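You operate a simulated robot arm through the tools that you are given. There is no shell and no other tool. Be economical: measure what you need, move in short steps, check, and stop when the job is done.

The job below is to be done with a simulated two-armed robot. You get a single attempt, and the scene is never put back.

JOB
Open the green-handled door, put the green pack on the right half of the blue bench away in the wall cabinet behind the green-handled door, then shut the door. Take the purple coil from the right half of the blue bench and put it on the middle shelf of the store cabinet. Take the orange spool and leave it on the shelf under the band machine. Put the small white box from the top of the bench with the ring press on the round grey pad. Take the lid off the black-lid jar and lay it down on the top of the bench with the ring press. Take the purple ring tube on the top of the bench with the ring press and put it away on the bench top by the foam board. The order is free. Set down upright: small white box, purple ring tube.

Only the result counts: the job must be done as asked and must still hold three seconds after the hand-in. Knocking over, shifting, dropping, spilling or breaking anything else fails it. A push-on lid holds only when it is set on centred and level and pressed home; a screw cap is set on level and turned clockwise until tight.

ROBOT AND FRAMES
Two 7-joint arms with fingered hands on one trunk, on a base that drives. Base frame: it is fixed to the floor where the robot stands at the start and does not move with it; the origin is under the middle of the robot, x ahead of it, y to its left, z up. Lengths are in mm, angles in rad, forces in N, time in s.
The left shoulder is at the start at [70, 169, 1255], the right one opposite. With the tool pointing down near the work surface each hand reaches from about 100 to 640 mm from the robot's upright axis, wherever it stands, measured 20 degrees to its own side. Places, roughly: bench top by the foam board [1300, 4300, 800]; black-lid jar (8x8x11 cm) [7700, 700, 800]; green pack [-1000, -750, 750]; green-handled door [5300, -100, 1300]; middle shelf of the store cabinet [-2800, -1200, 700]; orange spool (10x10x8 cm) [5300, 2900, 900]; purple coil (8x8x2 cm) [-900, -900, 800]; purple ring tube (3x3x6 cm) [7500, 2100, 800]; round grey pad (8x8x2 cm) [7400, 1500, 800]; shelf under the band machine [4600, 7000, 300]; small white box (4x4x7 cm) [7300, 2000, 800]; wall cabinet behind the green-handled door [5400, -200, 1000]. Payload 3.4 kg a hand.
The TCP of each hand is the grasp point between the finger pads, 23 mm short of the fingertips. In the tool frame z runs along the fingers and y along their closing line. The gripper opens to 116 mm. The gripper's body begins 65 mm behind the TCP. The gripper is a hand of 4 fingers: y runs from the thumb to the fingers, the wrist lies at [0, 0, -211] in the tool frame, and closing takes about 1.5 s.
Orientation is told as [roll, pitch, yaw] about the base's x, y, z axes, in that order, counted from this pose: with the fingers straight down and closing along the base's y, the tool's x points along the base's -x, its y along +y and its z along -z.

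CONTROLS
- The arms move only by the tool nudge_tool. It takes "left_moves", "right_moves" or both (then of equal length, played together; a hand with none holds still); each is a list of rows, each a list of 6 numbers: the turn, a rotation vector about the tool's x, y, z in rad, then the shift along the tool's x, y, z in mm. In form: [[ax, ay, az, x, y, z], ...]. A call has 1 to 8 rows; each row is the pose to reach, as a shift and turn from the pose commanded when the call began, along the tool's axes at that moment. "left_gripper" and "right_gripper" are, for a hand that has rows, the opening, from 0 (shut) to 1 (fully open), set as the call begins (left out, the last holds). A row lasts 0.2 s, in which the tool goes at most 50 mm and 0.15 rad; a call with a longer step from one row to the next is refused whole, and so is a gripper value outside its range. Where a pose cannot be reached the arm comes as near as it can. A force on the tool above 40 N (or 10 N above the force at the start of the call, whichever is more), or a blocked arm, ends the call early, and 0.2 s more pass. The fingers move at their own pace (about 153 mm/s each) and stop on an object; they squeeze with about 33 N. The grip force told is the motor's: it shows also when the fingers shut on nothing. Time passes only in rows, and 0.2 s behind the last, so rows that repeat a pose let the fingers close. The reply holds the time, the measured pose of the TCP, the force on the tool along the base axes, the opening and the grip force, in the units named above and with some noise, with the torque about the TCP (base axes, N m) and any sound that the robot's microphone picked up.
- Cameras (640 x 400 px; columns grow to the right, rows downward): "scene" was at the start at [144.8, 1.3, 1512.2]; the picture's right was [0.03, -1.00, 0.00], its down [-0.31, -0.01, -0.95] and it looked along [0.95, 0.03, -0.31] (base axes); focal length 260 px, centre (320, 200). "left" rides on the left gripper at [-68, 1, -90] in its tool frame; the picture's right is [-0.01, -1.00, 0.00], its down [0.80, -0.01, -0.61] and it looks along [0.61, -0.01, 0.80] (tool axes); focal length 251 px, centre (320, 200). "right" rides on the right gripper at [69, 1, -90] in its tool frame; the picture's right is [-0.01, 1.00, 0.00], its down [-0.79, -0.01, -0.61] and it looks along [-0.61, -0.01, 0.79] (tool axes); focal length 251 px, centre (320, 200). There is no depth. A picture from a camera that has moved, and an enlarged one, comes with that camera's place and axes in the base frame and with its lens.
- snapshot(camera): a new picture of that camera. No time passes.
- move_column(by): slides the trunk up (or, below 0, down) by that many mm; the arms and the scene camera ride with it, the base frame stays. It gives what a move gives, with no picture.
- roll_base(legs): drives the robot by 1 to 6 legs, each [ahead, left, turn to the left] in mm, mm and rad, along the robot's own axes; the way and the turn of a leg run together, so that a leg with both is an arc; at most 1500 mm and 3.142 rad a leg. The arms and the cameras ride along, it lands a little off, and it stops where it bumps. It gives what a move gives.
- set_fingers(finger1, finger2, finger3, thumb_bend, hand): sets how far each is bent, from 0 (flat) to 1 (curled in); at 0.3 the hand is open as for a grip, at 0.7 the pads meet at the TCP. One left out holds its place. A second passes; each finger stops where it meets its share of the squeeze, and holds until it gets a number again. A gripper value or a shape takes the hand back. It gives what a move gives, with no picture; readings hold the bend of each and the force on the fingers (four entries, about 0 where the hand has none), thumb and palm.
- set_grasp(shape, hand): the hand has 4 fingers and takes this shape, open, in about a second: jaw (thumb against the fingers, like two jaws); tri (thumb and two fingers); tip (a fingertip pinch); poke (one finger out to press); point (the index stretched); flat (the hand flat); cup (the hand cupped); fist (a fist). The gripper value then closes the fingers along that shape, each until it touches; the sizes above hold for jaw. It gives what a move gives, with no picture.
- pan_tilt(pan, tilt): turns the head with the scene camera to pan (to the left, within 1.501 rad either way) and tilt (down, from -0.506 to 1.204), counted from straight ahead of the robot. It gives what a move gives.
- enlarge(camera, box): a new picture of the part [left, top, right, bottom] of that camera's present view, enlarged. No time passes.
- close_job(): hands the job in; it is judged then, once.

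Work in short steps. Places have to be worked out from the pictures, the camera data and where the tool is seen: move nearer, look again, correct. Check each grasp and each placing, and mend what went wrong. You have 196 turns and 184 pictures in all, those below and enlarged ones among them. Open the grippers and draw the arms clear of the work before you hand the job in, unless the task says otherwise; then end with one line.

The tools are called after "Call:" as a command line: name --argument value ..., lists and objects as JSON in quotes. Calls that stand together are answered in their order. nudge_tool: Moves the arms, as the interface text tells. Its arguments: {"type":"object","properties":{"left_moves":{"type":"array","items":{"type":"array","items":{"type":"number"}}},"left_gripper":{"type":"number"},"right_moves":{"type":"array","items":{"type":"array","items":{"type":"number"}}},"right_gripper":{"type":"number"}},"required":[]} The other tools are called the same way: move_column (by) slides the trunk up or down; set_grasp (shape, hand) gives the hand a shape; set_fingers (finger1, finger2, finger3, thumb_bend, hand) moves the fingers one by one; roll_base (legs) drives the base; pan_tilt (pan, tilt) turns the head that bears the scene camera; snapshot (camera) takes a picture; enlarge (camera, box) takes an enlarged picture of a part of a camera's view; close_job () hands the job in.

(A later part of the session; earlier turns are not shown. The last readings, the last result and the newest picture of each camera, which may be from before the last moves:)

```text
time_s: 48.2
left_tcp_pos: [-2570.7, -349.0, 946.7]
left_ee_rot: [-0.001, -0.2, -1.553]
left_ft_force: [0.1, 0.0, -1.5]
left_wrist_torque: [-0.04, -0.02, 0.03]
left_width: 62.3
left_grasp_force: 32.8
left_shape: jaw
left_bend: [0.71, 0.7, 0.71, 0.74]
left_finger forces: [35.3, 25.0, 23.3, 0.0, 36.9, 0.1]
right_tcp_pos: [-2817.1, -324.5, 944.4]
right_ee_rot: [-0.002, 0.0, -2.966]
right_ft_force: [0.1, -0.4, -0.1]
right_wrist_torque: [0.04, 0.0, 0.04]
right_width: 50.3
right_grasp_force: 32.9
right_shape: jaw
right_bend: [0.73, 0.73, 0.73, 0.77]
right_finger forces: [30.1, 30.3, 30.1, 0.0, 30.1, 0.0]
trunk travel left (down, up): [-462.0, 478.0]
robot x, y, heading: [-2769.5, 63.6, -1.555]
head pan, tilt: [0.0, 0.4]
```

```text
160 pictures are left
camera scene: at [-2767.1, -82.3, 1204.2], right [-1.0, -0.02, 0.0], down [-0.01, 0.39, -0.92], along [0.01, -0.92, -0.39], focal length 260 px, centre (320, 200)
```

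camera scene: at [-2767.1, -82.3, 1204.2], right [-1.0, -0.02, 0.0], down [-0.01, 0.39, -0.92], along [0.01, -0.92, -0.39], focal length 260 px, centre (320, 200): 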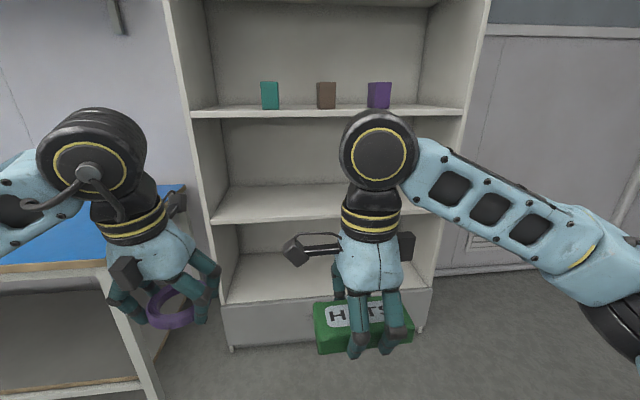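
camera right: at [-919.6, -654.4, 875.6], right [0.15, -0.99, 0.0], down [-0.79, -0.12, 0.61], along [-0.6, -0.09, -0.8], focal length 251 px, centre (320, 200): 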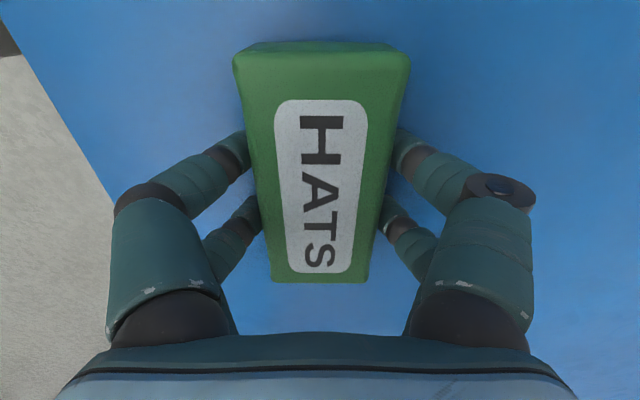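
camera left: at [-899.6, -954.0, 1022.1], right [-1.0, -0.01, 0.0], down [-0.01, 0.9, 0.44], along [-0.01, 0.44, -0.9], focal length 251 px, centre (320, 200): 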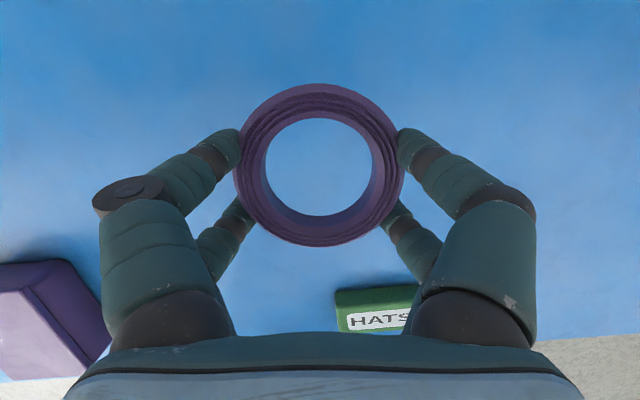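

Middle shelf ≈ z 710 (front edge y≈-1000), gap to the shelf above ≈400 mm. I pull the right hand in, lower the left hand a bit, and drive up.

Call:
nudge_tool --left_moves '[[0, 0, 0, 7, 0, 35], [0, 0, 0, 15, 0, 70], [0, 0, 0, 22, 0, 105], [0, 0, 0, 26, 0, 130]]' --right_moves '[[0, 0, 0, 0, -30, 0], [0, 0, 0, 0, -60, 0], [0, 0, 0, 0, -90, 0], [0, 0, 0, 0, -120, 0]]'

Call:
roll_base --legs '[[530, 0, -0.015]]'

Call:
snapshot --camera "left"

Call:
snapshot --camera "scene"

```text
time_s: 49.2
left_tcp_pos: [-2571.8, -347.3, 813.1]
left_ee_rot: [-0.002, -0.201, -1.552]
left_ft_force: [-0.3, 0.0, -0.6]
left_wrist_torque: [0.01, 0.0, -0.01]
left_width: 62.4
left_grasp_force: 32.6
left_shape: jaw
left_bend: [0.71, 0.7, 0.71, 0.74]
left_finger forces: [35.3, 25.2, 23.6, 0.0, 37.0, 0.0]
right_tcp_pos: [-2835.7, -204.7, 945.3]
right_ee_rot: [-0.001, -0.001, -2.967]
right_ft_force: [0.7, 0.3, 0.2]
right_wrist_torque: [-0.06, 0.01, -0.03]
right_width: 50.3
right_grasp_force: 33.1
right_shape: jaw
right_bend: [0.73, 0.73, 0.73, 0.77]
right_finger forces: [30.2, 30.2, 30.0, 0.0, 30.3, 0.0]
trunk travel left (down, up): [-462.0, 478.0]
robot x, y, heading: [-2771.1, 63.4, -1.555]
head pan, tilt: [0.0, 0.4]
```

```text
time_s: 52.3
left_tcp_pos: [-2567.8, -884.7, 812.5]
left_ee_rot: [-0.003, -0.201, -1.56]
left_ft_force: [-0.1, -0.1, -0.4]
left_wrist_torque: [0.01, -0.05, -0.04]
left_width: 62.4
left_grasp_force: 32.8
left_shape: jaw
left_bend: [0.71, 0.7, 0.71, 0.74]
left_finger forces: [35.2, 25.2, 23.6, 0.0, 37.1, 0.1]
right_tcp_pos: [-2831.1, -741.4, 943.4]
right_ee_rot: [-0.001, 0.0, -2.974]
right_ft_force: [1.6, 0.4, -0.8]
right_wrist_torque: [0.03, -0.02, 0.01]
right_width: 50.7
right_grasp_force: 32.8
right_shape: jaw
right_bend: [0.73, 0.73, 0.73, 0.77]
right_finger forces: [30.2, 30.2, 30.0, 0.0, 30.2, 0.0]
trunk travel left (down, up): [-462.0, 478.0]
robot x, y, heading: [-2766.5, -475.4, -1.559]
head pan, tilt: [0.0, 0.4]
```

```text
159 pictures are left
camera left: at [-2565.3, -935.2, 914.5], right [-1.0, -0.02, 0.0], down [-0.02, 0.9, 0.44], along [-0.01, 0.44, -0.9], focal length 251 px, centre (320, 200)
```

left: 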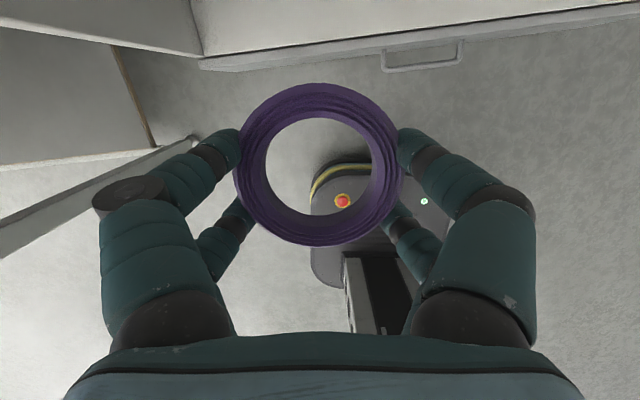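

```text
158 pictures are left
camera scene: at [-2761.2, -618.3, 1204.1], right [-1.0, -0.01, 0.0], down [0.0, 0.39, -0.92], along [0.01, -0.92, -0.39], focal length 260 px, centre (320, 200)
```

scene: 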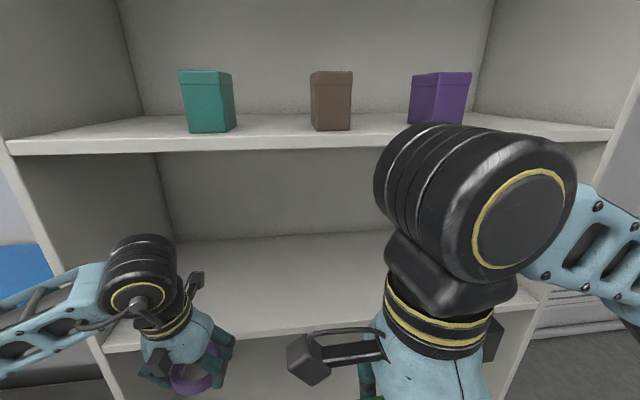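

Shelf front edge ≈ y -1075, z ≈ 680. To keep the left elbow clear of the side post I shift right 150 and forward 100.

Call:
roll_base --legs '[[0, -150, 0], [100, 0, 0]]'

Call:
pan_tilt --pan 0.25 --tilt 0.7

Call:
snapshot --camera "scene"

Call:
snapshot --camera "left"

```text
time_s: 54.4
left_tcp_pos: [-2714.6, -987.2, 813.2]
left_ee_rot: [-0.002, -0.201, -1.555]
left_ft_force: [0.1, -0.5, -0.9]
left_wrist_torque: [-0.03, -0.02, 0.01]
left_width: 62.3
left_grasp_force: 33.3
left_shape: jaw
left_bend: [0.71, 0.7, 0.71, 0.74]
left_finger forces: [35.3, 25.1, 23.6, 0.0, 37.0, 0.0]
right_tcp_pos: [-2977.3, -845.8, 944.1]
right_ee_rot: [-0.003, 0.001, -2.967]
right_ft_force: [0.2, -0.1, 0.3]
right_wrist_torque: [0.03, 0.02, 0.0]
right_width: 50.4
right_grasp_force: 33.1
right_shape: jaw
right_bend: [0.73, 0.73, 0.73, 0.77]
right_finger forces: [30.2, 30.2, 30.2, 0.0, 30.4, 0.0]
trunk travel left (down, up): [-462.0, 478.0]
robot x, y, heading: [-2912.8, -576.6, -1.557]
head pan, tilt: [0.0, 0.4]
```

```text
time_s: 55.2
left_tcp_pos: [-2713.5, -987.4, 813.0]
left_ee_rot: [-0.002, -0.201, -1.555]
left_ft_force: [-0.3, 0.2, 0.1]
left_wrist_torque: [0.0, -0.03, 0.0]
left_width: 62.4
left_grasp_force: 33.0
left_shape: jaw
left_bend: [0.71, 0.7, 0.71, 0.74]
left_finger forces: [35.3, 25.0, 23.6, 0.0, 37.0, 0.0]
right_tcp_pos: [-2979.1, -846.2, 944.9]
right_ee_rot: [-0.003, 0.0, -2.969]
right_ft_force: [0.5, -0.2, -0.9]
right_wrist_torque: [0.02, -0.01, 0.0]
right_width: 50.5
right_grasp_force: 33.2
right_shape: jaw
right_bend: [0.73, 0.73, 0.73, 0.77]
right_finger forces: [30.2, 30.2, 30.2, 0.0, 30.4, 0.1]
trunk travel left (down, up): [-462.0, 478.0]
robot x, y, heading: [-2911.3, -578.9, -1.554]
head pan, tilt: [0.25, 0.7]
```

```text
157 pictures are left
camera scene: at [-2888.4, -710.8, 1177.4], right [-0.97, -0.26, 0.0], down [-0.17, 0.62, -0.77], along [0.2, -0.74, -0.64], focal length 260 px, centre (320, 200)
```

scene: 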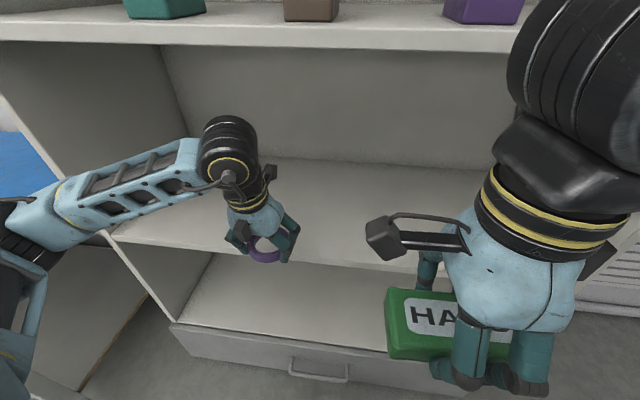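

```text
156 pictures are left
camera left: at [-2711.7, -1037.4, 914.8], right [-1.0, -0.02, 0.0], down [-0.02, 0.9, 0.44], along [-0.01, 0.44, -0.9], focal length 251 px, centre (320, 200)
```

left: 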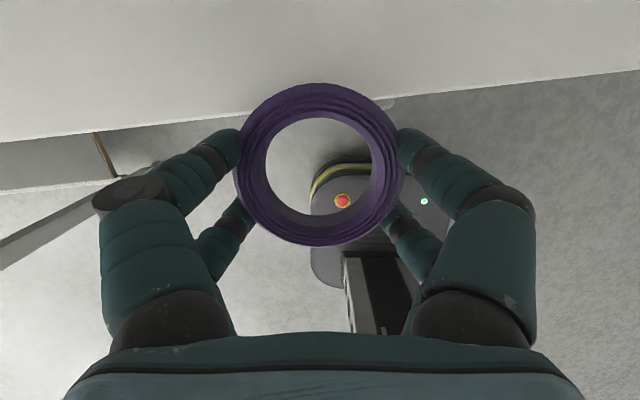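

Best fit: middle shelf edge y≈-1040, z≈700. I move the coil in over the shelf at its present height.

Call:
nudge_tool --left_moves '[[0, 0, 0, -34, 0, 7], [0, 0, 0, -68, 0, 14], [0, 0, 0, -102, 0, 21], [0, 0, 0, -136, 0, 28]]'

Call:
snapshot --camera "left"

Call:
snapshot --camera "scene"

```text
time_s: 56.2
left_tcp_pos: [-2711.3, -1128.4, 812.2]
left_ee_rot: [-0.002, -0.199, -1.556]
left_ft_force: [-0.9, -0.1, -0.3]
left_wrist_torque: [0.0, -0.02, 0.01]
left_width: 62.6
left_grasp_force: 32.9
left_shape: jaw
left_bend: [0.71, 0.7, 0.71, 0.74]
left_finger forces: [35.5, 25.2, 23.7, 0.0, 37.0, 0.0]
right_tcp_pos: [-2978.5, -845.3, 944.2]
right_ee_rot: [-0.002, 0.001, -2.968]
right_ft_force: [0.5, -0.1, -0.8]
right_wrist_torque: [0.0, -0.01, 0.0]
right_width: 50.6
right_grasp_force: 33.3
right_shape: jaw
right_bend: [0.73, 0.73, 0.73, 0.77]
right_finger forces: [30.2, 30.3, 30.1, 0.0, 30.4, 0.0]
trunk travel left (down, up): [-462.0, 478.0]
robot x, y, heading: [-2914.0, -575.9, -1.556]
head pan, tilt: [0.25, 0.7]
```

```text
155 pictures are left
camera left: at [-2708.7, -1178.1, 914.3], right [-1.0, -0.02, 0.0], down [-0.02, 0.9, 0.44], along [-0.01, 0.44, -0.9], focal length 251 px, centre (320, 200)
```

left: 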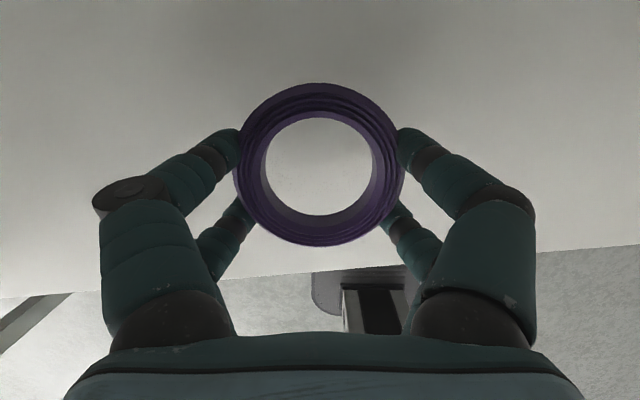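

```text
154 pictures are left
camera scene: at [-2888.7, -711.5, 1177.2], right [-0.97, -0.26, 0.0], down [-0.17, 0.62, -0.76], along [0.2, -0.74, -0.64], focal length 260 px, centre (320, 200)
```

scene: 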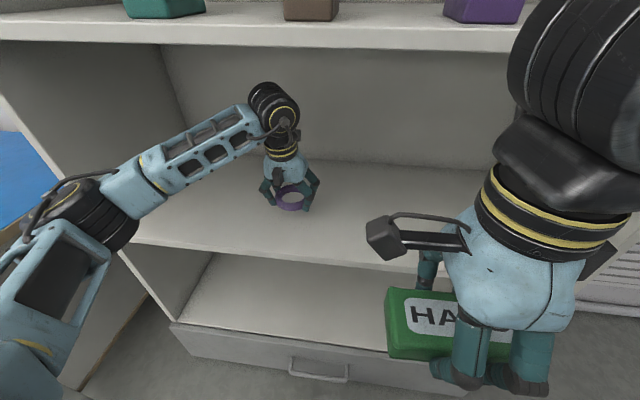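

Coil is well inside over the shelf (shelf z between 710 and 735). Lower it gradually till contact.

Call:
nudge_tool --left_moves '[[0, 0, 0, 6, 0, 30], [0, 0, 0, 8, 0, 38], [0, 0, 0, 9, 0, 44], [0, 0, 0, 10, 0, 49], [0, 0, 0, 11, 0, 54], [0, 0, 0, 12, 0, 59], [0, 0, 0, 13, 0, 64], [0, 0, 0, 14, 0, 69]]'

Call:
snapshot --camera "left"

```text
time_s: 57.3
left_tcp_pos: [-2711.5, -1128.5, 768.6]
left_ee_rot: [-0.003, -0.219, -1.555]
left_ft_force: [-0.8, 4.3, 18.4]
left_wrist_torque: [0.44, -0.48, 0.1]
left_width: 62.1
left_grasp_force: 33.2
left_shape: jaw
left_bend: [0.71, 0.71, 0.71, 0.74]
left_finger forces: [37.3, 40.2, 28.6, 0.1, 37.7, 0.0]
right_tcp_pos: [-2980.4, -842.3, 945.6]
right_ee_rot: [0.003, 0.0, -2.97]
right_ft_force: [0.4, -0.1, -0.6]
right_wrist_torque: [-0.01, 0.0, -0.01]
right_width: 50.3
right_grasp_force: 33.5
right_shape: jaw
right_bend: [0.73, 0.73, 0.73, 0.77]
right_finger forces: [30.1, 30.1, 30.1, 0.0, 30.3, 0.1]
trunk travel left (down, up): [-462.0, 478.0]
robot x, y, heading: [-2909.0, -579.5, -1.559]
head pan, tilt: [0.25, 0.7]
stopped in row 5 (left hand): the force on the tool passed its limit at 45 N (the readings are from after the stop); the commanded pose is now the measured one
```

```text
153 pictures are left
camera left: at [-2709.7, -1175.8, 871.4], right [-1.0, -0.02, 0.01], down [-0.02, 0.91, 0.42], along [-0.01, 0.42, -0.91], focal length 251 px, centre (320, 200)
```

left: 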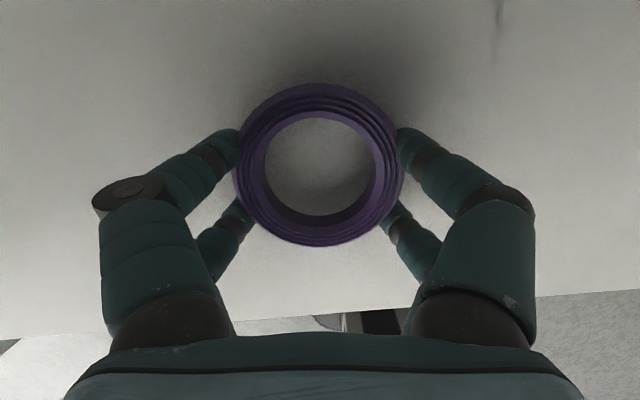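

Contact at shelf z≈735. Open the hand, then rise.

Call:
nudge_tool --left_moves '[[0, 0, 0, 0, 0, 0], [0, 0, 0, 0, 0, 0], [0, 0, 0, 0, 0, 0], [0, 0, 0, 0, 0, 0], [0, 0, 0, 0, 0, 0], [0, 0, 0, -1, 0, -8], [0, 0, 0, -8, 0, -40], [0, 0, 0, -14, 0, -70]]' --left_gripper 1

Call:
snapshot --camera "left"

```text
time_s: 58.1
left_tcp_pos: [-2712.7, -1132.1, 765.6]
left_ee_rot: [-0.008, -0.217, -1.557]
left_ft_force: [-2.8, 3.9, 6.5]
left_wrist_torque: [0.24, -0.32, 0.22]
left_width: 115.9
left_grasp_force: 0.0
left_shape: jaw
left_bend: [0.3, 0.3, 0.3, 0.3]
left_finger forces: [0.0, 6.6, 0.3, 0.1, 0.0, 0.0]
right_tcp_pos: [-2977.6, -848.1, 944.6]
right_ee_rot: [-0.005, -0.001, -2.97]
right_ft_force: [0.2, -0.9, -1.0]
right_wrist_torque: [0.02, 0.06, 0.0]
right_width: 50.1
right_grasp_force: 32.9
right_shape: jaw
right_bend: [0.73, 0.73, 0.73, 0.77]
right_finger forces: [30.2, 30.3, 30.0, 0.0, 30.3, 0.1]
trunk travel left (down, up): [-462.0, 478.0]
robot x, y, heading: [-2911.9, -578.8, -1.559]
head pan, tilt: [0.25, 0.7]
stopped in row 3 (left hand): the force on the tool passed its limit at 41 N (the readings are from after the stop); the commanded pose is now the measured one
```

```text
152 pictures are left
camera left: at [-2710.0, -1179.7, 867.8], right [-1.0, -0.02, 0.01], down [-0.01, 0.91, 0.42], along [-0.02, 0.42, -0.91], focal length 251 px, centre (320, 200)
```

left: 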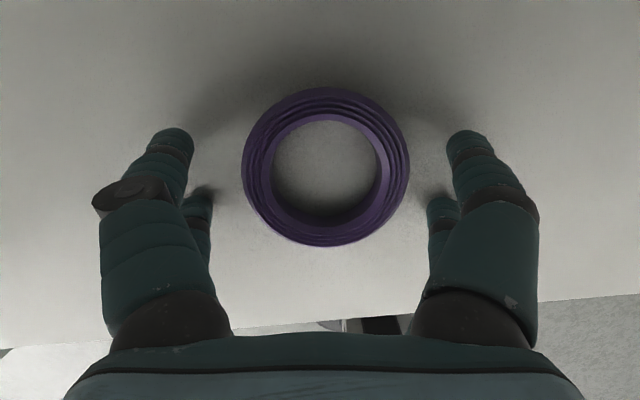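

Coil released on the shelf. Rise and withdraw the hand.

Call:
nudge_tool --left_moves '[[0, 0, 0, -1, 0, -10], [0, 0, 0, -6, 0, -35], [0, 0, 0, -12, 0, -60], [0, 0, 0, 35, 0, -70], [0, 0, 0, 84, 0, -78], [0, 0, 0, 133, 0, -87]]'

Call:
roll_base --legs '[[-450, 0, 0]]'

Call:
pan_tilt --pan 0.2 --tilt 0.4

Call:
snapshot --camera "scene"

```text
time_s: 59.5
left_tcp_pos: [-2716.3, -979.6, 822.7]
left_ee_rot: [-0.005, -0.219, -1.557]
left_ft_force: [0.1, 0.0, 0.6]
left_wrist_torque: [-0.04, -0.02, 0.01]
left_width: 116.0
left_grasp_force: 0.0
left_shape: jaw
left_bend: [0.3, 0.3, 0.3, 0.3]
left_finger forces: [0.0, 0.1, 0.1, 0.0, 0.0, 0.1]
right_tcp_pos: [-2979.7, -843.9, 943.4]
right_ee_rot: [0.0, 0.001, -2.971]
right_ft_force: [-0.2, 0.3, -0.3]
right_wrist_torque: [0.0, 0.01, 0.0]
right_width: 50.2
right_grasp_force: 32.8
right_shape: jaw
right_bend: [0.73, 0.73, 0.73, 0.77]
right_finger forces: [30.3, 30.2, 30.1, 0.0, 30.4, 0.1]
trunk travel left (down, up): [-462.0, 478.0]
robot x, y, heading: [-2911.9, -581.0, -1.56]
head pan, tilt: [0.25, 0.7]
```

```text
time_s: 62.2
left_tcp_pos: [-2722.1, -531.2, 823.3]
left_ee_rot: [-0.008, -0.216, -1.557]
left_ft_force: [0.6, 0.1, -0.4]
left_wrist_torque: [-0.01, 0.0, -0.04]
left_width: 116.2
left_grasp_force: 0.0
left_shape: jaw
left_bend: [0.3, 0.3, 0.3, 0.3]
left_finger forces: [0.0, 0.0, 0.0, 0.0, 0.0, 0.0]
right_tcp_pos: [-2984.3, -395.5, 944.2]
right_ee_rot: [0.001, -0.001, -2.967]
right_ft_force: [-0.2, -0.2, -0.8]
right_wrist_torque: [-0.04, 0.0, 0.02]
right_width: 50.2
right_grasp_force: 33.0
right_shape: jaw
right_bend: [0.73, 0.73, 0.73, 0.77]
right_finger forces: [30.2, 30.2, 30.1, 0.0, 30.3, 0.1]
trunk travel left (down, up): [-462.0, 478.0]
robot x, y, heading: [-2916.3, -130.9, -1.553]
head pan, tilt: [0.25, 0.7]
```

```text
time_s: 63.0
left_tcp_pos: [-2722.6, -532.4, 823.9]
left_ee_rot: [-0.005, -0.215, -1.558]
left_ft_force: [-0.3, 0.1, -0.1]
left_wrist_torque: [0.0, 0.01, -0.02]
left_width: 115.8
left_grasp_force: 0.0
left_shape: jaw
left_bend: [0.3, 0.3, 0.3, 0.3]
left_finger forces: [0.0, 0.0, 0.1, 0.1, 0.0, 0.0]
right_tcp_pos: [-2984.3, -396.3, 945.8]
right_ee_rot: [-0.001, -0.001, -2.969]
right_ft_force: [-0.3, 0.1, -0.5]
right_wrist_torque: [-0.06, -0.04, -0.03]
right_width: 50.4
right_grasp_force: 32.5
right_shape: jaw
right_bend: [0.73, 0.73, 0.73, 0.77]
right_finger forces: [30.2, 30.3, 30.1, 0.0, 30.4, 0.0]
trunk travel left (down, up): [-462.0, 478.0]
robot x, y, heading: [-2919.3, -127.0, -1.559]
head pan, tilt: [0.201, 0.4]
```

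```text
151 pictures are left
camera scene: at [-2897.0, -271.3, 1204.1], right [-0.98, -0.21, 0.0], down [-0.08, 0.38, -0.92], along [0.2, -0.9, -0.39], focal length 260 px, centre (320, 200)
```

scene: 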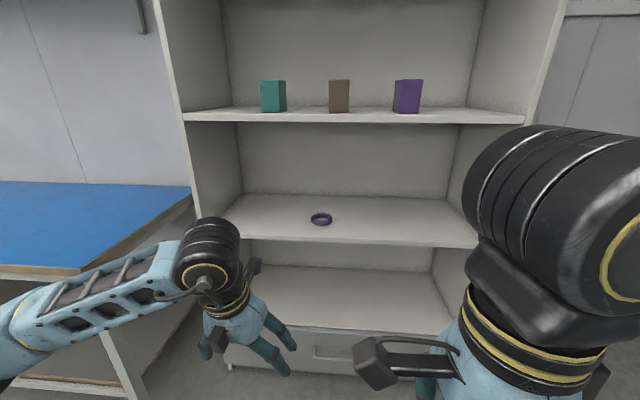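

Coil is in place. Now drive back along the known free lane facing +x.

Call:
roll_base --legs '[[-220, 0, 0], [0, 0, 1.559], [1500, 0, 0], [1400, 0, 0]]'

Call:
move_column --by 300

Call:
pan_tilt --pan 0 --tilt 0.2

Call:
snapshot --camera "scene"

```text
time_s: 82.1
left_tcp_pos: [396.5, 280.7, 823.0]
left_ee_rot: [-0.005, -0.216, 0.011]
left_ft_force: [0.3, -0.2, -0.2]
left_wrist_torque: [0.01, -0.01, -0.02]
left_width: 115.9
left_grasp_force: 0.0
left_shape: jaw
left_bend: [0.3, 0.3, 0.3, 0.3]
left_finger forces: [0.0, 0.0, 0.0, 0.0, 0.0, 0.0]
right_tcp_pos: [258.6, 18.1, 944.3]
right_ee_rot: [-0.004, 0.0, -1.403]
right_ft_force: [-0.5, -0.3, -1.6]
right_wrist_torque: [0.0, 0.01, -0.02]
right_width: 50.6
right_grasp_force: 32.8
right_shape: jaw
right_bend: [0.73, 0.73, 0.73, 0.77]
right_finger forces: [30.2, 30.1, 29.9, 0.0, 30.0, 0.1]
trunk travel left (down, up): [-462.0, 478.0]
robot x, y, heading: [-6.5, 85.5, 0.011]
head pan, tilt: [0.201, 0.4]
```

```text
time_s: 85.1
left_tcp_pos: [396.5, 281.2, 1122.9]
left_ee_rot: [-0.005, -0.215, 0.009]
left_ft_force: [0.5, -0.5, -0.2]
left_wrist_torque: [0.0, -0.01, 0.03]
left_width: 115.9
left_grasp_force: 0.1
left_shape: jaw
left_bend: [0.3, 0.3, 0.3, 0.3]
left_finger forces: [0.0, 0.1, 0.1, 0.0, 0.0, 0.0]
right_tcp_pos: [259.4, 16.6, 1243.7]
right_ee_rot: [-0.001, 0.003, -1.403]
right_ft_force: [0.0, -0.2, -0.6]
right_wrist_torque: [0.03, 0.01, -0.02]
right_width: 50.2
right_grasp_force: 32.9
right_shape: jaw
right_bend: [0.73, 0.73, 0.73, 0.77]
right_finger forces: [30.0, 30.1, 30.0, 0.0, 30.1, 0.0]
trunk travel left (down, up): [-762.0, 178.0]
robot x, y, heading: [-6.4, 87.9, 0.006]
head pan, tilt: [0.201, 0.4]
```

```text
time_s: 85.9
left_tcp_pos: [395.5, 281.9, 1123.2]
left_ee_rot: [-0.006, -0.218, 0.01]
left_ft_force: [0.3, 0.0, 0.5]
left_wrist_torque: [-0.03, -0.02, -0.01]
left_width: 116.3
left_grasp_force: 0.1
left_shape: jaw
left_bend: [0.3, 0.3, 0.3, 0.3]
left_finger forces: [0.1, 0.0, 0.1, 0.0, 0.0, 0.0]
right_tcp_pos: [259.7, 18.3, 1245.0]
right_ee_rot: [-0.002, 0.001, -1.403]
right_ft_force: [-0.5, -0.1, 0.3]
right_wrist_torque: [0.05, -0.04, -0.01]
right_width: 50.3
right_grasp_force: 33.3
right_shape: jaw
right_bend: [0.73, 0.73, 0.73, 0.77]
right_finger forces: [30.0, 30.2, 30.0, 0.1, 30.1, 0.0]
trunk travel left (down, up): [-762.0, 178.0]
robot x, y, heading: [-6.4, 83.4, 0.006]
head pan, tilt: [0.0, 0.201]
```

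```text
150 pictures are left
camera scene: at [137.1, 86.6, 1522.6], right [0.01, -1.0, 0.0], down [-0.2, 0.0, -0.98], along [0.98, 0.01, -0.2], focal length 260 px, centre (320, 200)
```

scene: 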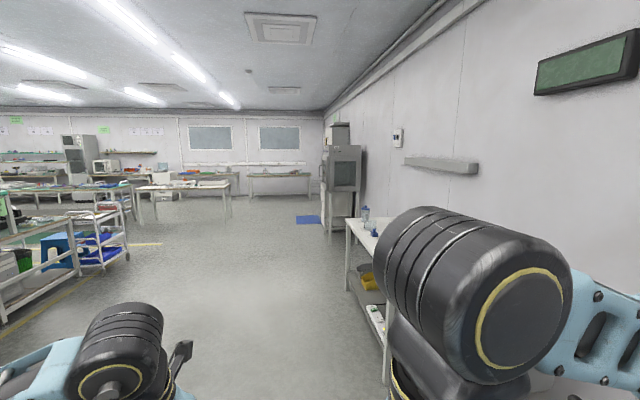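

Lane ahead is clear; the tall grey cabinet near x≈5000 is the target. Shift to y≈420 and drive.

Call:
roll_base --legs '[[0, 330, -0.006], [1500, 0, 0], [1500, 0, 0], [900, 0, 0]]'

Call:
pan_tilt --pan -0.3 --tilt 0.2

Call:
snapshot --camera "scene"

```text
time_s: 105.2
left_tcp_pos: [4043.7, 588.8, 1128.5]
left_ee_rot: [-0.021, -0.235, -0.03]
left_ft_force: [-0.2, 0.1, 0.8]
left_wrist_torque: [0.04, -0.01, 0.02]
left_width: 115.8
left_grasp_force: 0.1
left_shape: jaw
left_bend: [0.3, 0.3, 0.3, 0.3]
left_finger forces: [0.1, 0.0, 0.0, 0.1, 0.0, 0.0]
right_tcp_pos: [3894.9, 334.0, 1250.0]
right_ee_rot: [0.018, -0.018, -1.445]
right_ft_force: [-0.1, 0.6, -1.1]
right_wrist_torque: [0.0, 0.03, 0.01]
right_width: 50.0
right_grasp_force: 32.7
right_shape: jaw
right_bend: [0.73, 0.73, 0.73, 0.77]
right_finger forces: [30.4, 30.3, 30.4, 0.0, 30.3, 0.0]
trunk travel left (down, up): [-762.0, 178.0]
robot x, y, heading: [3653.1, 395.0, -0.03]
head pan, tilt: [0.0, 0.201]
stopped in leg 4: the robot was blocked; the commanded pose is now the measured one
```

```text
time_s: 106.0
left_tcp_pos: [4042.7, 589.7, 1129.5]
left_ee_rot: [-0.022, -0.24, -0.027]
left_ft_force: [-0.6, -0.5, 0.2]
left_wrist_torque: [-0.03, 0.02, 0.01]
left_width: 115.8
left_grasp_force: 0.1
left_shape: jaw
left_bend: [0.3, 0.3, 0.3, 0.3]
left_finger forces: [0.1, 0.0, 0.1, 0.0, 0.0, 0.1]
right_tcp_pos: [3893.4, 334.7, 1251.2]
right_ee_rot: [0.02, -0.018, -1.443]
right_ft_force: [-0.4, 0.6, -0.4]
right_wrist_torque: [0.01, -0.01, -0.01]
right_width: 50.2
right_grasp_force: 33.4
right_shape: jaw
right_bend: [0.73, 0.73, 0.73, 0.77]
right_finger forces: [30.4, 30.4, 30.3, 0.0, 30.3, 0.1]
trunk travel left (down, up): [-762.0, 178.0]
robot x, y, heading: [3659.4, 394.5, -0.031]
head pan, tilt: [-0.3, 0.201]
```

```text
149 pictures are left
camera scene: at [3763.5, 383.6, 1525.9], right [-0.32, -0.95, 0.01], down [-0.17, 0.05, -0.98], along [0.93, -0.32, -0.17], focal length 260 px, centre (320, 200)
```

scene: 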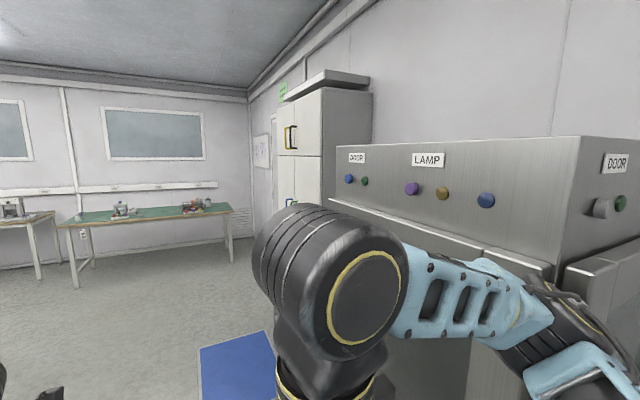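

The base was blocked with a slight lean; I look right and down to find what it touches.

Call:
pan_tilt --pan -1.1 --tilt 0.7

Call:
snapshot --camera "scene"

Call:
snapshot --camera "left"

Call:
snapshot --camera "right"

```text
time_s: 107.1
left_tcp_pos: [4044.2, 589.0, 1128.3]
left_ee_rot: [-0.021, -0.241, -0.025]
left_ft_force: [-0.1, -0.4, -0.7]
left_wrist_torque: [0.04, 0.01, -0.02]
left_width: 115.9
left_grasp_force: 0.0
left_shape: jaw
left_bend: [0.3, 0.3, 0.3, 0.3]
left_finger forces: [0.0, 0.0, 0.1, 0.0, 0.1, 0.0]
right_tcp_pos: [3894.2, 334.2, 1250.0]
right_ee_rot: [0.018, -0.016, -1.442]
right_ft_force: [-0.4, -0.3, -0.3]
right_wrist_torque: [-0.03, 0.0, 0.03]
right_width: 50.1
right_grasp_force: 33.0
right_shape: jaw
right_bend: [0.73, 0.73, 0.73, 0.77]
right_finger forces: [30.3, 30.4, 30.5, 0.0, 30.4, 0.0]
trunk travel left (down, up): [-762.0, 178.0]
robot x, y, heading: [3650.9, 393.3, -0.029]
head pan, tilt: [-1.1, 0.7]
```

```text
148 pictures are left
camera scene: at [3712.8, 336.4, 1480.0], right [-0.9, -0.43, -0.01], down [-0.26, 0.57, -0.78], along [0.34, -0.7, -0.63], focal length 260 px, centre (320, 200)
```

scene: 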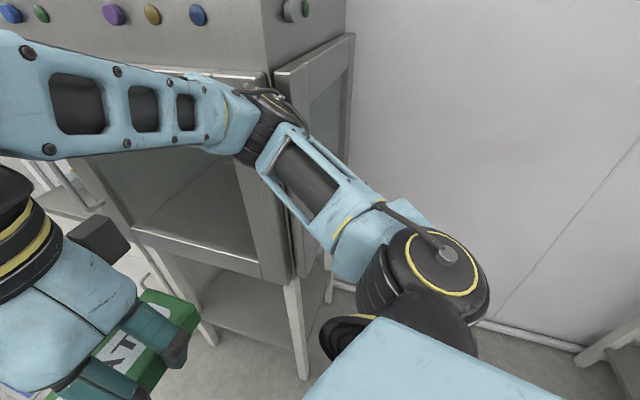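

```text
147 pictures are left
camera left: at [4090.3, 590.5, 1232.6], right [-0.02, -1.0, 0.02], down [-0.92, 0.03, 0.4], along [-0.4, -0.01, -0.92], focal length 251 px, centre (320, 200)
```

left: 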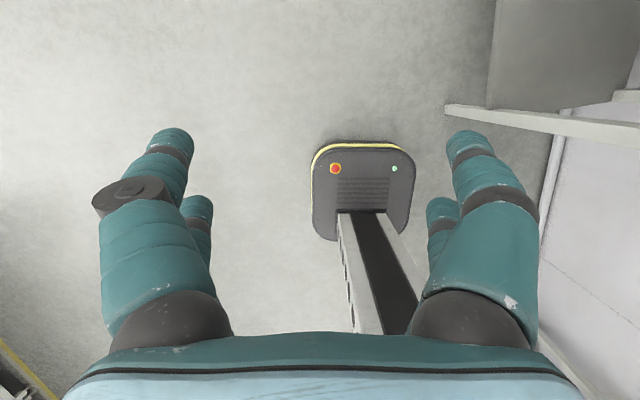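

```text
146 pictures are left
camera right: at [3883.0, 404.1, 1340.1], right [0.99, 0.12, 0.02], down [0.08, -0.78, 0.62], along [0.09, -0.61, -0.78], focal length 251 px, centre (320, 200)
```

right: 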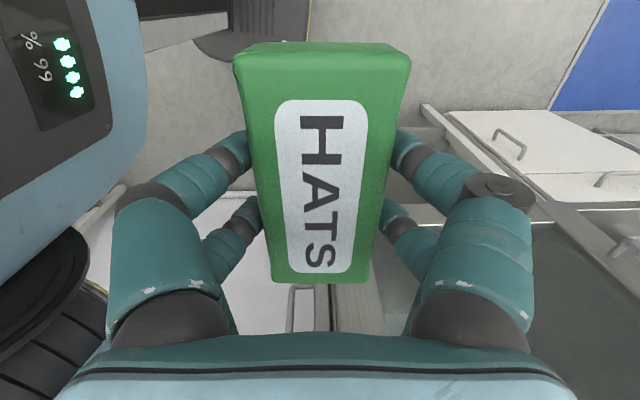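

The right elbow met the corner of the steel machine. Back off gently, shift left 350, then look at the cabinet.

Call:
roll_base --legs '[[-80, 0, 0.03], [0, 380, 0], [300, 0, 0]]'

Call:
pan_tilt --pan -0.5 --tilt 0.2

Call:
snapshot --camera "scene"

```text
time_s: 107.8
left_tcp_pos: [4042.5, 590.2, 1126.9]
left_ee_rot: [-0.018, -0.235, -0.024]
left_ft_force: [0.6, -0.6, 0.2]
left_wrist_torque: [0.0, 0.0, 0.02]
left_width: 115.9
left_grasp_force: 0.1
left_shape: jaw
left_bend: [0.3, 0.3, 0.3, 0.3]
left_finger forces: [0.0, 0.0, 0.0, 0.0, 0.0, 0.0]
right_tcp_pos: [3894.6, 334.9, 1250.7]
right_ee_rot: [0.016, -0.014, -1.44]
right_ft_force: [0.1, -0.7, -0.6]
right_wrist_torque: [-0.02, -0.01, 0.01]
right_width: 50.5
right_grasp_force: 32.6
right_shape: jaw
right_bend: [0.73, 0.73, 0.73, 0.77]
right_finger forces: [30.4, 30.5, 30.5, 0.0, 30.4, 0.0]
trunk travel left (down, up): [-762.0, 178.0]
robot x, y, heading: [3647.2, 399.6, -0.029]
head pan, tilt: [-1.1, 0.7]
stopped in leg 1: the robot was blocked; the commanded pose is now the measured one
```

```text
time_s: 108.8
left_tcp_pos: [4041.2, 590.0, 1128.3]
left_ee_rot: [-0.02, -0.235, -0.023]
left_ft_force: [-0.1, 0.5, -0.5]
left_wrist_torque: [0.03, 0.0, 0.03]
left_width: 116.0
left_grasp_force: 0.0
left_shape: jaw
left_bend: [0.3, 0.3, 0.3, 0.3]
left_finger forces: [0.1, 0.1, 0.0, 0.0, 0.1, 0.0]
right_tcp_pos: [3894.5, 334.7, 1250.4]
right_ee_rot: [0.016, -0.015, -1.442]
right_ft_force: [-0.2, 0.6, -0.7]
right_wrist_torque: [-0.03, 0.02, -0.01]
right_width: 50.2
right_grasp_force: 33.2
right_shape: jaw
right_bend: [0.73, 0.73, 0.73, 0.77]
right_finger forces: [30.3, 30.4, 30.3, 0.0, 30.4, 0.1]
trunk travel left (down, up): [-762.0, 178.0]
robot x, y, heading: [3650.6, 399.1, -0.029]
head pan, tilt: [-0.499, 0.201]
```

```text
145 pictures are left
camera scene: at [3756.1, 366.5, 1525.2], right [-0.5, -0.86, 0.0], down [-0.15, 0.09, -0.98], along [0.85, -0.5, -0.18], focal length 260 px, centre (320, 200)
```

scene: 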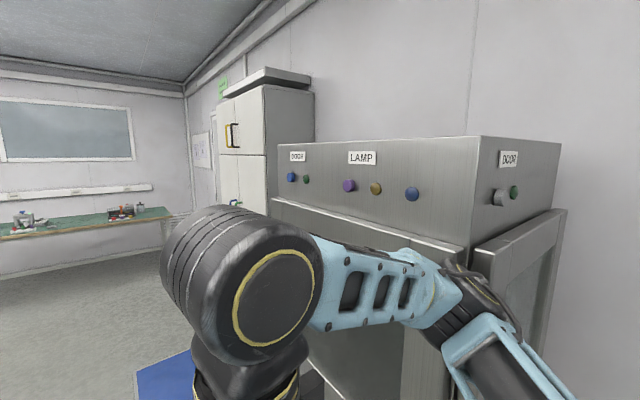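

The turn pushed the elbow forward; try a pure shift to the left instead.

Call:
roll_base --legs '[[0, 120, 0]]'

```text
time_s: 110.0
left_tcp_pos: [4065.8, 694.4, 1123.4]
left_ee_rot: [-0.006, -0.216, -0.027]
left_ft_force: [-0.2, -0.5, 1.4]
left_wrist_torque: [-0.02, 0.02, 0.0]
left_width: 115.9
left_grasp_force: 0.1
left_shape: jaw
left_bend: [0.3, 0.3, 0.3, 0.3]
left_finger forces: [0.0, 0.1, 0.0, 0.0, 0.0, 0.0]
right_tcp_pos: [3920.1, 436.5, 1244.4]
right_ee_rot: [-0.001, 0.002, -1.439]
right_ft_force: [-0.2, 0.3, -1.0]
right_wrist_torque: [0.02, 0.01, 0.02]
right_width: 50.1
right_grasp_force: 33.0
right_shape: jaw
right_bend: [0.73, 0.73, 0.73, 0.77]
right_finger forces: [30.4, 30.4, 30.4, 0.0, 30.5, 0.0]
trunk travel left (down, up): [-762.0, 178.0]
robot x, y, heading: [3655.2, 519.1, -0.025]
head pan, tilt: [-0.499, 0.201]
```

Free again. Move further left and look at the machine and the cabinet.

Call:
roll_base --legs '[[0, 280, 0.025]]'

Call:
pan_tilt --pan -0.6 --tilt 0.3

Call:
snapshot --camera "scene"

```text
time_s: 112.0
left_tcp_pos: [4060.7, 982.3, 1124.2]
left_ee_rot: [-0.004, -0.215, 0.007]
left_ft_force: [0.7, -0.3, 0.6]
left_wrist_torque: [0.01, -0.03, -0.01]
left_width: 115.9
left_grasp_force: 0.1
left_shape: jaw
left_bend: [0.3, 0.3, 0.3, 0.3]
left_finger forces: [0.0, 0.0, 0.1, 0.0, 0.1, 0.0]
right_tcp_pos: [3924.1, 719.0, 1244.7]
right_ee_rot: [0.001, 0.001, -1.407]
right_ft_force: [-0.4, -0.1, -0.7]
right_wrist_torque: [0.01, 0.01, 0.0]
right_width: 50.2
right_grasp_force: 32.8
right_shape: jaw
right_bend: [0.73, 0.73, 0.73, 0.77]
right_finger forces: [30.4, 30.3, 30.4, 0.0, 30.3, 0.0]
trunk travel left (down, up): [-762.0, 178.0]
robot x, y, heading: [3658.1, 790.2, 0.006]
head pan, tilt: [-0.499, 0.201]
```

```text
time_s: 112.7
left_tcp_pos: [4060.5, 983.7, 1122.8]
left_ee_rot: [-0.004, -0.219, 0.005]
left_ft_force: [0.4, -0.1, -0.3]
left_wrist_torque: [-0.03, -0.02, 0.0]
left_width: 116.2
left_grasp_force: 0.0
left_shape: jaw
left_bend: [0.3, 0.3, 0.3, 0.3]
left_finger forces: [0.0, 0.1, 0.0, 0.0, 0.0, 0.0]
right_tcp_pos: [3923.7, 722.1, 1244.2]
right_ee_rot: [0.0, 0.001, -1.408]
right_ft_force: [0.5, -0.1, -0.4]
right_wrist_torque: [0.01, 0.0, 0.02]
right_width: 50.1
right_grasp_force: 33.3
right_shape: jaw
right_bend: [0.73, 0.73, 0.73, 0.77]
right_finger forces: [30.4, 30.5, 30.4, 0.1, 30.4, 0.1]
trunk travel left (down, up): [-762.0, 178.0]
robot x, y, heading: [3654.1, 789.2, 0.008]
head pan, tilt: [-0.6, 0.3]
```

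```text
144 pictures are left
camera scene: at [3785.1, 737.7, 1513.5], right [-0.56, -0.83, 0.0], down [-0.24, 0.17, -0.96], along [0.79, -0.54, -0.3], focal length 260 px, centre (320, 200)
```

scene: 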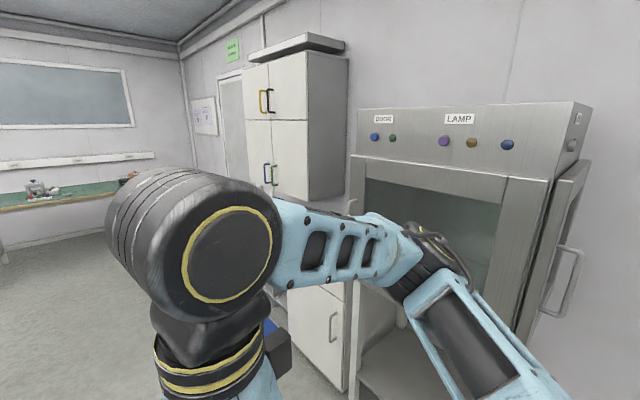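

The wall cabinet faces +y with four doors; the green handle is on the lower right one. Drive in front of it and turn to face it.

Call:
roll_base --legs '[[1500, 0, 0], [0, 0, -1.57]]'

Call:
pan_tilt --pan 0.1 --tilt 0.3

Call:
snapshot --camera "scene"

```text
time_s: 124.0
left_tcp_pos: [5353.6, 402.7, 1123.2]
left_ee_rot: [-0.005, -0.216, -1.571]
left_ft_force: [0.5, 0.4, -0.2]
left_wrist_torque: [-0.01, -0.03, -0.06]
left_width: 116.0
left_grasp_force: 0.1
left_shape: jaw
left_bend: [0.3, 0.3, 0.3, 0.3]
left_finger forces: [0.0, 0.0, 0.0, 0.0, 0.0, 0.0]
right_tcp_pos: [5093.0, 541.7, 1244.6]
right_ee_rot: [0.0, 0.001, -2.983]
right_ft_force: [0.1, -0.2, -0.6]
right_wrist_torque: [-0.01, 0.01, 0.04]
right_width: 50.3
right_grasp_force: 33.5
right_shape: jaw
right_bend: [0.73, 0.73, 0.73, 0.77]
right_finger forces: [29.9, 30.1, 30.1, 0.0, 30.0, 0.0]
trunk travel left (down, up): [-762.0, 178.0]
robot x, y, heading: [5162.4, 809.0, -1.571]
head pan, tilt: [-0.6, 0.3]
```

```text
time_s: 125.0
left_tcp_pos: [5353.8, 402.1, 1122.7]
left_ee_rot: [-0.004, -0.215, -1.571]
left_ft_force: [0.5, 0.1, 0.6]
left_wrist_torque: [0.0, -0.02, 0.03]
left_width: 115.9
left_grasp_force: 0.1
left_shape: jaw
left_bend: [0.3, 0.3, 0.3, 0.3]
left_finger forces: [0.1, 0.1, 0.0, 0.0, 0.1, 0.0]
right_tcp_pos: [5092.9, 541.7, 1245.5]
right_ee_rot: [-0.001, 0.001, -2.981]
right_ft_force: [-0.1, -0.2, -0.4]
right_wrist_torque: [-0.02, -0.02, -0.03]
right_width: 49.9
right_grasp_force: 32.8
right_shape: jaw
right_bend: [0.73, 0.73, 0.73, 0.77]
right_finger forces: [30.0, 30.0, 30.0, 0.1, 30.1, 0.0]
trunk travel left (down, up): [-762.0, 178.0]
robot x, y, heading: [5164.7, 809.3, -1.562]
head pan, tilt: [0.099, 0.3]
```

```text
143 pictures are left
camera scene: at [5173.8, 663.5, 1513.4], right [-1.0, -0.1, 0.0], down [-0.03, 0.29, -0.96], along [0.09, -0.95, -0.3], focal length 260 px, centre (320, 200)
```

scene: 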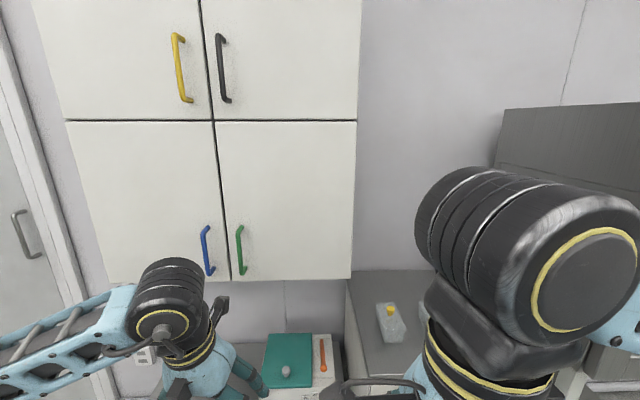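

Green handle ≈ (5520,-80,1085); door spans x≈5140–5565, hinge on the right. There is a counter below, so check the floor/counter extent.

Call:
pan_tilt --pan 0.3 --tilt 0.9

Call:
snapshot --camera "scene"

Call:
snapshot --camera "left"

```text
time_s: 126.0
left_tcp_pos: [5354.5, 401.8, 1123.2]
left_ee_rot: [-0.005, -0.216, -1.572]
left_ft_force: [0.2, -0.5, 0.6]
left_wrist_torque: [0.02, 0.0, 0.0]
left_width: 116.1
left_grasp_force: 0.1
left_shape: jaw
left_bend: [0.3, 0.3, 0.3, 0.3]
left_finger forces: [0.0, 0.1, 0.0, 0.1, 0.0, 0.0]
right_tcp_pos: [5093.7, 541.7, 1246.8]
right_ee_rot: [-0.002, 0.001, -2.982]
right_ft_force: [0.1, 0.1, -0.9]
right_wrist_torque: [0.01, -0.02, 0.0]
right_width: 49.9
right_grasp_force: 33.0
right_shape: jaw
right_bend: [0.73, 0.73, 0.73, 0.77]
right_finger forces: [30.0, 30.2, 30.0, 0.1, 30.0, 0.0]
trunk travel left (down, up): [-762.0, 178.0]
robot x, y, heading: [5163.4, 805.8, -1.576]
head pan, tilt: [0.3, 0.901]
```

```text
142 pictures are left
camera scene: at [5186.9, 684.3, 1461.2], right [-0.96, -0.3, 0.0], down [-0.23, 0.75, -0.62], along [0.18, -0.59, -0.78], focal length 260 px, centre (320, 200)
```

scene: 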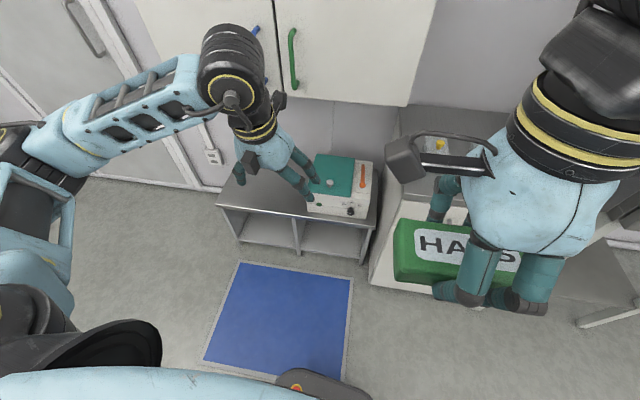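

```text
141 pictures are left
camera left: at [5356.6, 354.3, 1225.8], right [-1.0, -0.01, 0.01], down [0.0, 0.91, 0.42], along [-0.01, 0.42, -0.91], focal length 251 px, centre (320, 200)
```

left: 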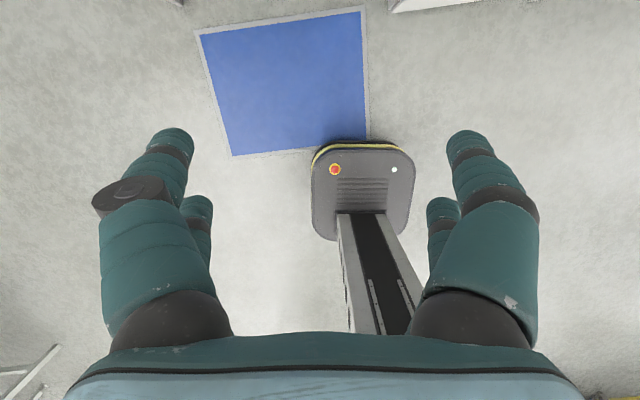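

The mat is flat on the floor. Position the robot at about (5540,680) for the door.

Call:
roll_base --legs '[[0, 375, 0], [125, 0, 0]]'

Call:
nudge_tool --left_moves '[[0, -0.15, 0, 0, 0, 0], [0, -0.3, 0, 0, 0, 0], [0, -0.45, 0, 0, 0, 0], [0, -0.6, 0, 0, 0, 0], [0, -0.75, 0, 0, 0, 0], [0, -0.9, 0, 0, 0, 0], [0, -1.05, 0, 0, 0, 0], [0, -1.2, 0, 0, 0, 0]]'

Call:
nudge_tool --left_moves '[[0, -0.155, 0, 0, 0, 0], [0, -0.155, 0, 0, 0, 0]]'

Call:
pan_tilt --pan 0.2 --tilt 0.4

Call:
snapshot --camera "scene"

Call:
snapshot --camera "left"

```text
time_s: 129.3
left_tcp_pos: [5726.7, 278.3, 1123.5]
left_ee_rot: [-0.007, -0.218, -1.577]
left_ft_force: [0.5, 0.3, -0.1]
left_wrist_torque: [-0.03, -0.01, -0.01]
left_width: 115.8
left_grasp_force: 0.0
left_shape: jaw
left_bend: [0.3, 0.3, 0.3, 0.3]
left_finger forces: [0.1, 0.1, 0.0, 0.0, 0.0, 0.0]
right_tcp_pos: [5466.0, 418.8, 1244.5]
right_ee_rot: [0.002, 0.0, -2.987]
right_ft_force: [0.2, 0.6, -0.5]
right_wrist_torque: [-0.03, -0.04, 0.04]
right_width: 50.2
right_grasp_force: 32.9
right_shape: jaw
right_bend: [0.73, 0.73, 0.73, 0.77]
right_finger forces: [30.0, 30.0, 30.0, 0.1, 29.9, 0.0]
trunk travel left (down, up): [-762.0, 178.0]
robot x, y, heading: [5534.1, 683.9, -1.576]
head pan, tilt: [0.3, 0.901]
```

```text
time_s: 131.1
left_tcp_pos: [5700.8, 205.7, 1114.8]
left_ee_rot: [-0.014, -1.087, -1.568]
left_ft_force: [0.1, 0.0, -0.8]
left_wrist_torque: [0.0, -0.01, -0.01]
left_width: 115.9
left_grasp_force: 0.0
left_shape: jaw
left_bend: [0.3, 0.3, 0.3, 0.3]
left_finger forces: [0.0, 0.1, 0.0, 0.0, 0.0, 0.0]
left hand out of reach, approached as far as the arm can: row 3, 4, 5, 6, 7, 8
right_tcp_pos: [5466.5, 418.2, 1244.7]
right_ee_rot: [-0.002, -0.001, -2.988]
right_ft_force: [0.1, -0.7, -0.4]
right_wrist_torque: [0.01, 0.0, 0.02]
right_width: 49.8
right_grasp_force: 33.1
right_shape: jaw
right_bend: [0.73, 0.73, 0.73, 0.77]
right_finger forces: [29.9, 30.1, 30.1, 0.1, 30.0, 0.1]
trunk travel left (down, up): [-762.0, 178.0]
robot x, y, heading: [5535.6, 687.2, -1.577]
head pan, tilt: [0.3, 0.901]
```

```text
refused: row 1 steps farther than a row can; nothing moved
```

```text
time_s: 132.0
left_tcp_pos: [5700.1, 205.6, 1114.5]
left_ee_rot: [-0.016, -1.085, -1.572]
left_ft_force: [0.2, 0.2, 0.3]
left_wrist_torque: [-0.03, -0.01, -0.03]
left_width: 115.9
left_grasp_force: 0.1
left_shape: jaw
left_bend: [0.3, 0.3, 0.3, 0.3]
left_finger forces: [0.0, 0.1, 0.0, 0.0, 0.0, 0.0]
right_tcp_pos: [5465.6, 418.1, 1245.2]
right_ee_rot: [-0.001, 0.0, -2.988]
right_ft_force: [-0.2, 0.8, -0.7]
right_wrist_torque: [0.02, 0.03, 0.0]
right_width: 50.2
right_grasp_force: 32.9
right_shape: jaw
right_bend: [0.73, 0.73, 0.73, 0.77]
right_finger forces: [30.0, 29.9, 30.0, 0.0, 29.9, 0.1]
trunk travel left (down, up): [-762.0, 178.0]
robot x, y, heading: [5536.0, 687.8, -1.577]
head pan, tilt: [0.201, 0.4]
```

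```text
140 pictures are left
camera scene: at [5556.7, 541.4, 1504.1], right [-0.98, -0.19, 0.0], down [-0.08, 0.38, -0.92], along [0.18, -0.9, -0.39], focal length 260 px, centre (320, 200)
```

scene: 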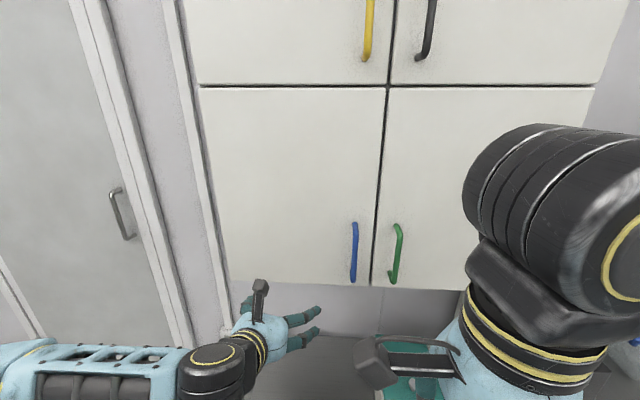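

```text
139 pictures are left
camera left: at [5702.5, 252.6, 1217.1], right [-1.0, 0.01, 0.01], down [0.0, 0.91, -0.42], along [-0.02, -0.42, -0.91], focal length 251 px, centre (320, 200)
```

left: 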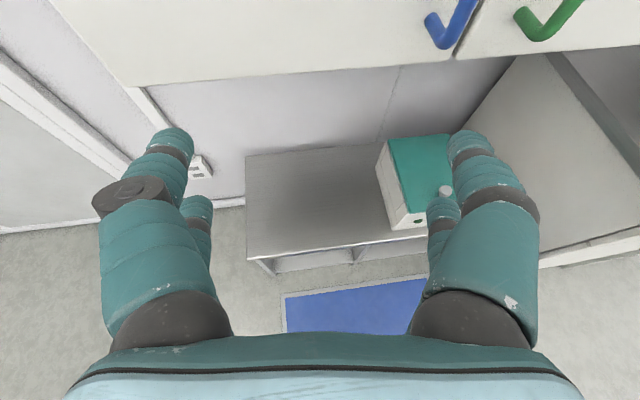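

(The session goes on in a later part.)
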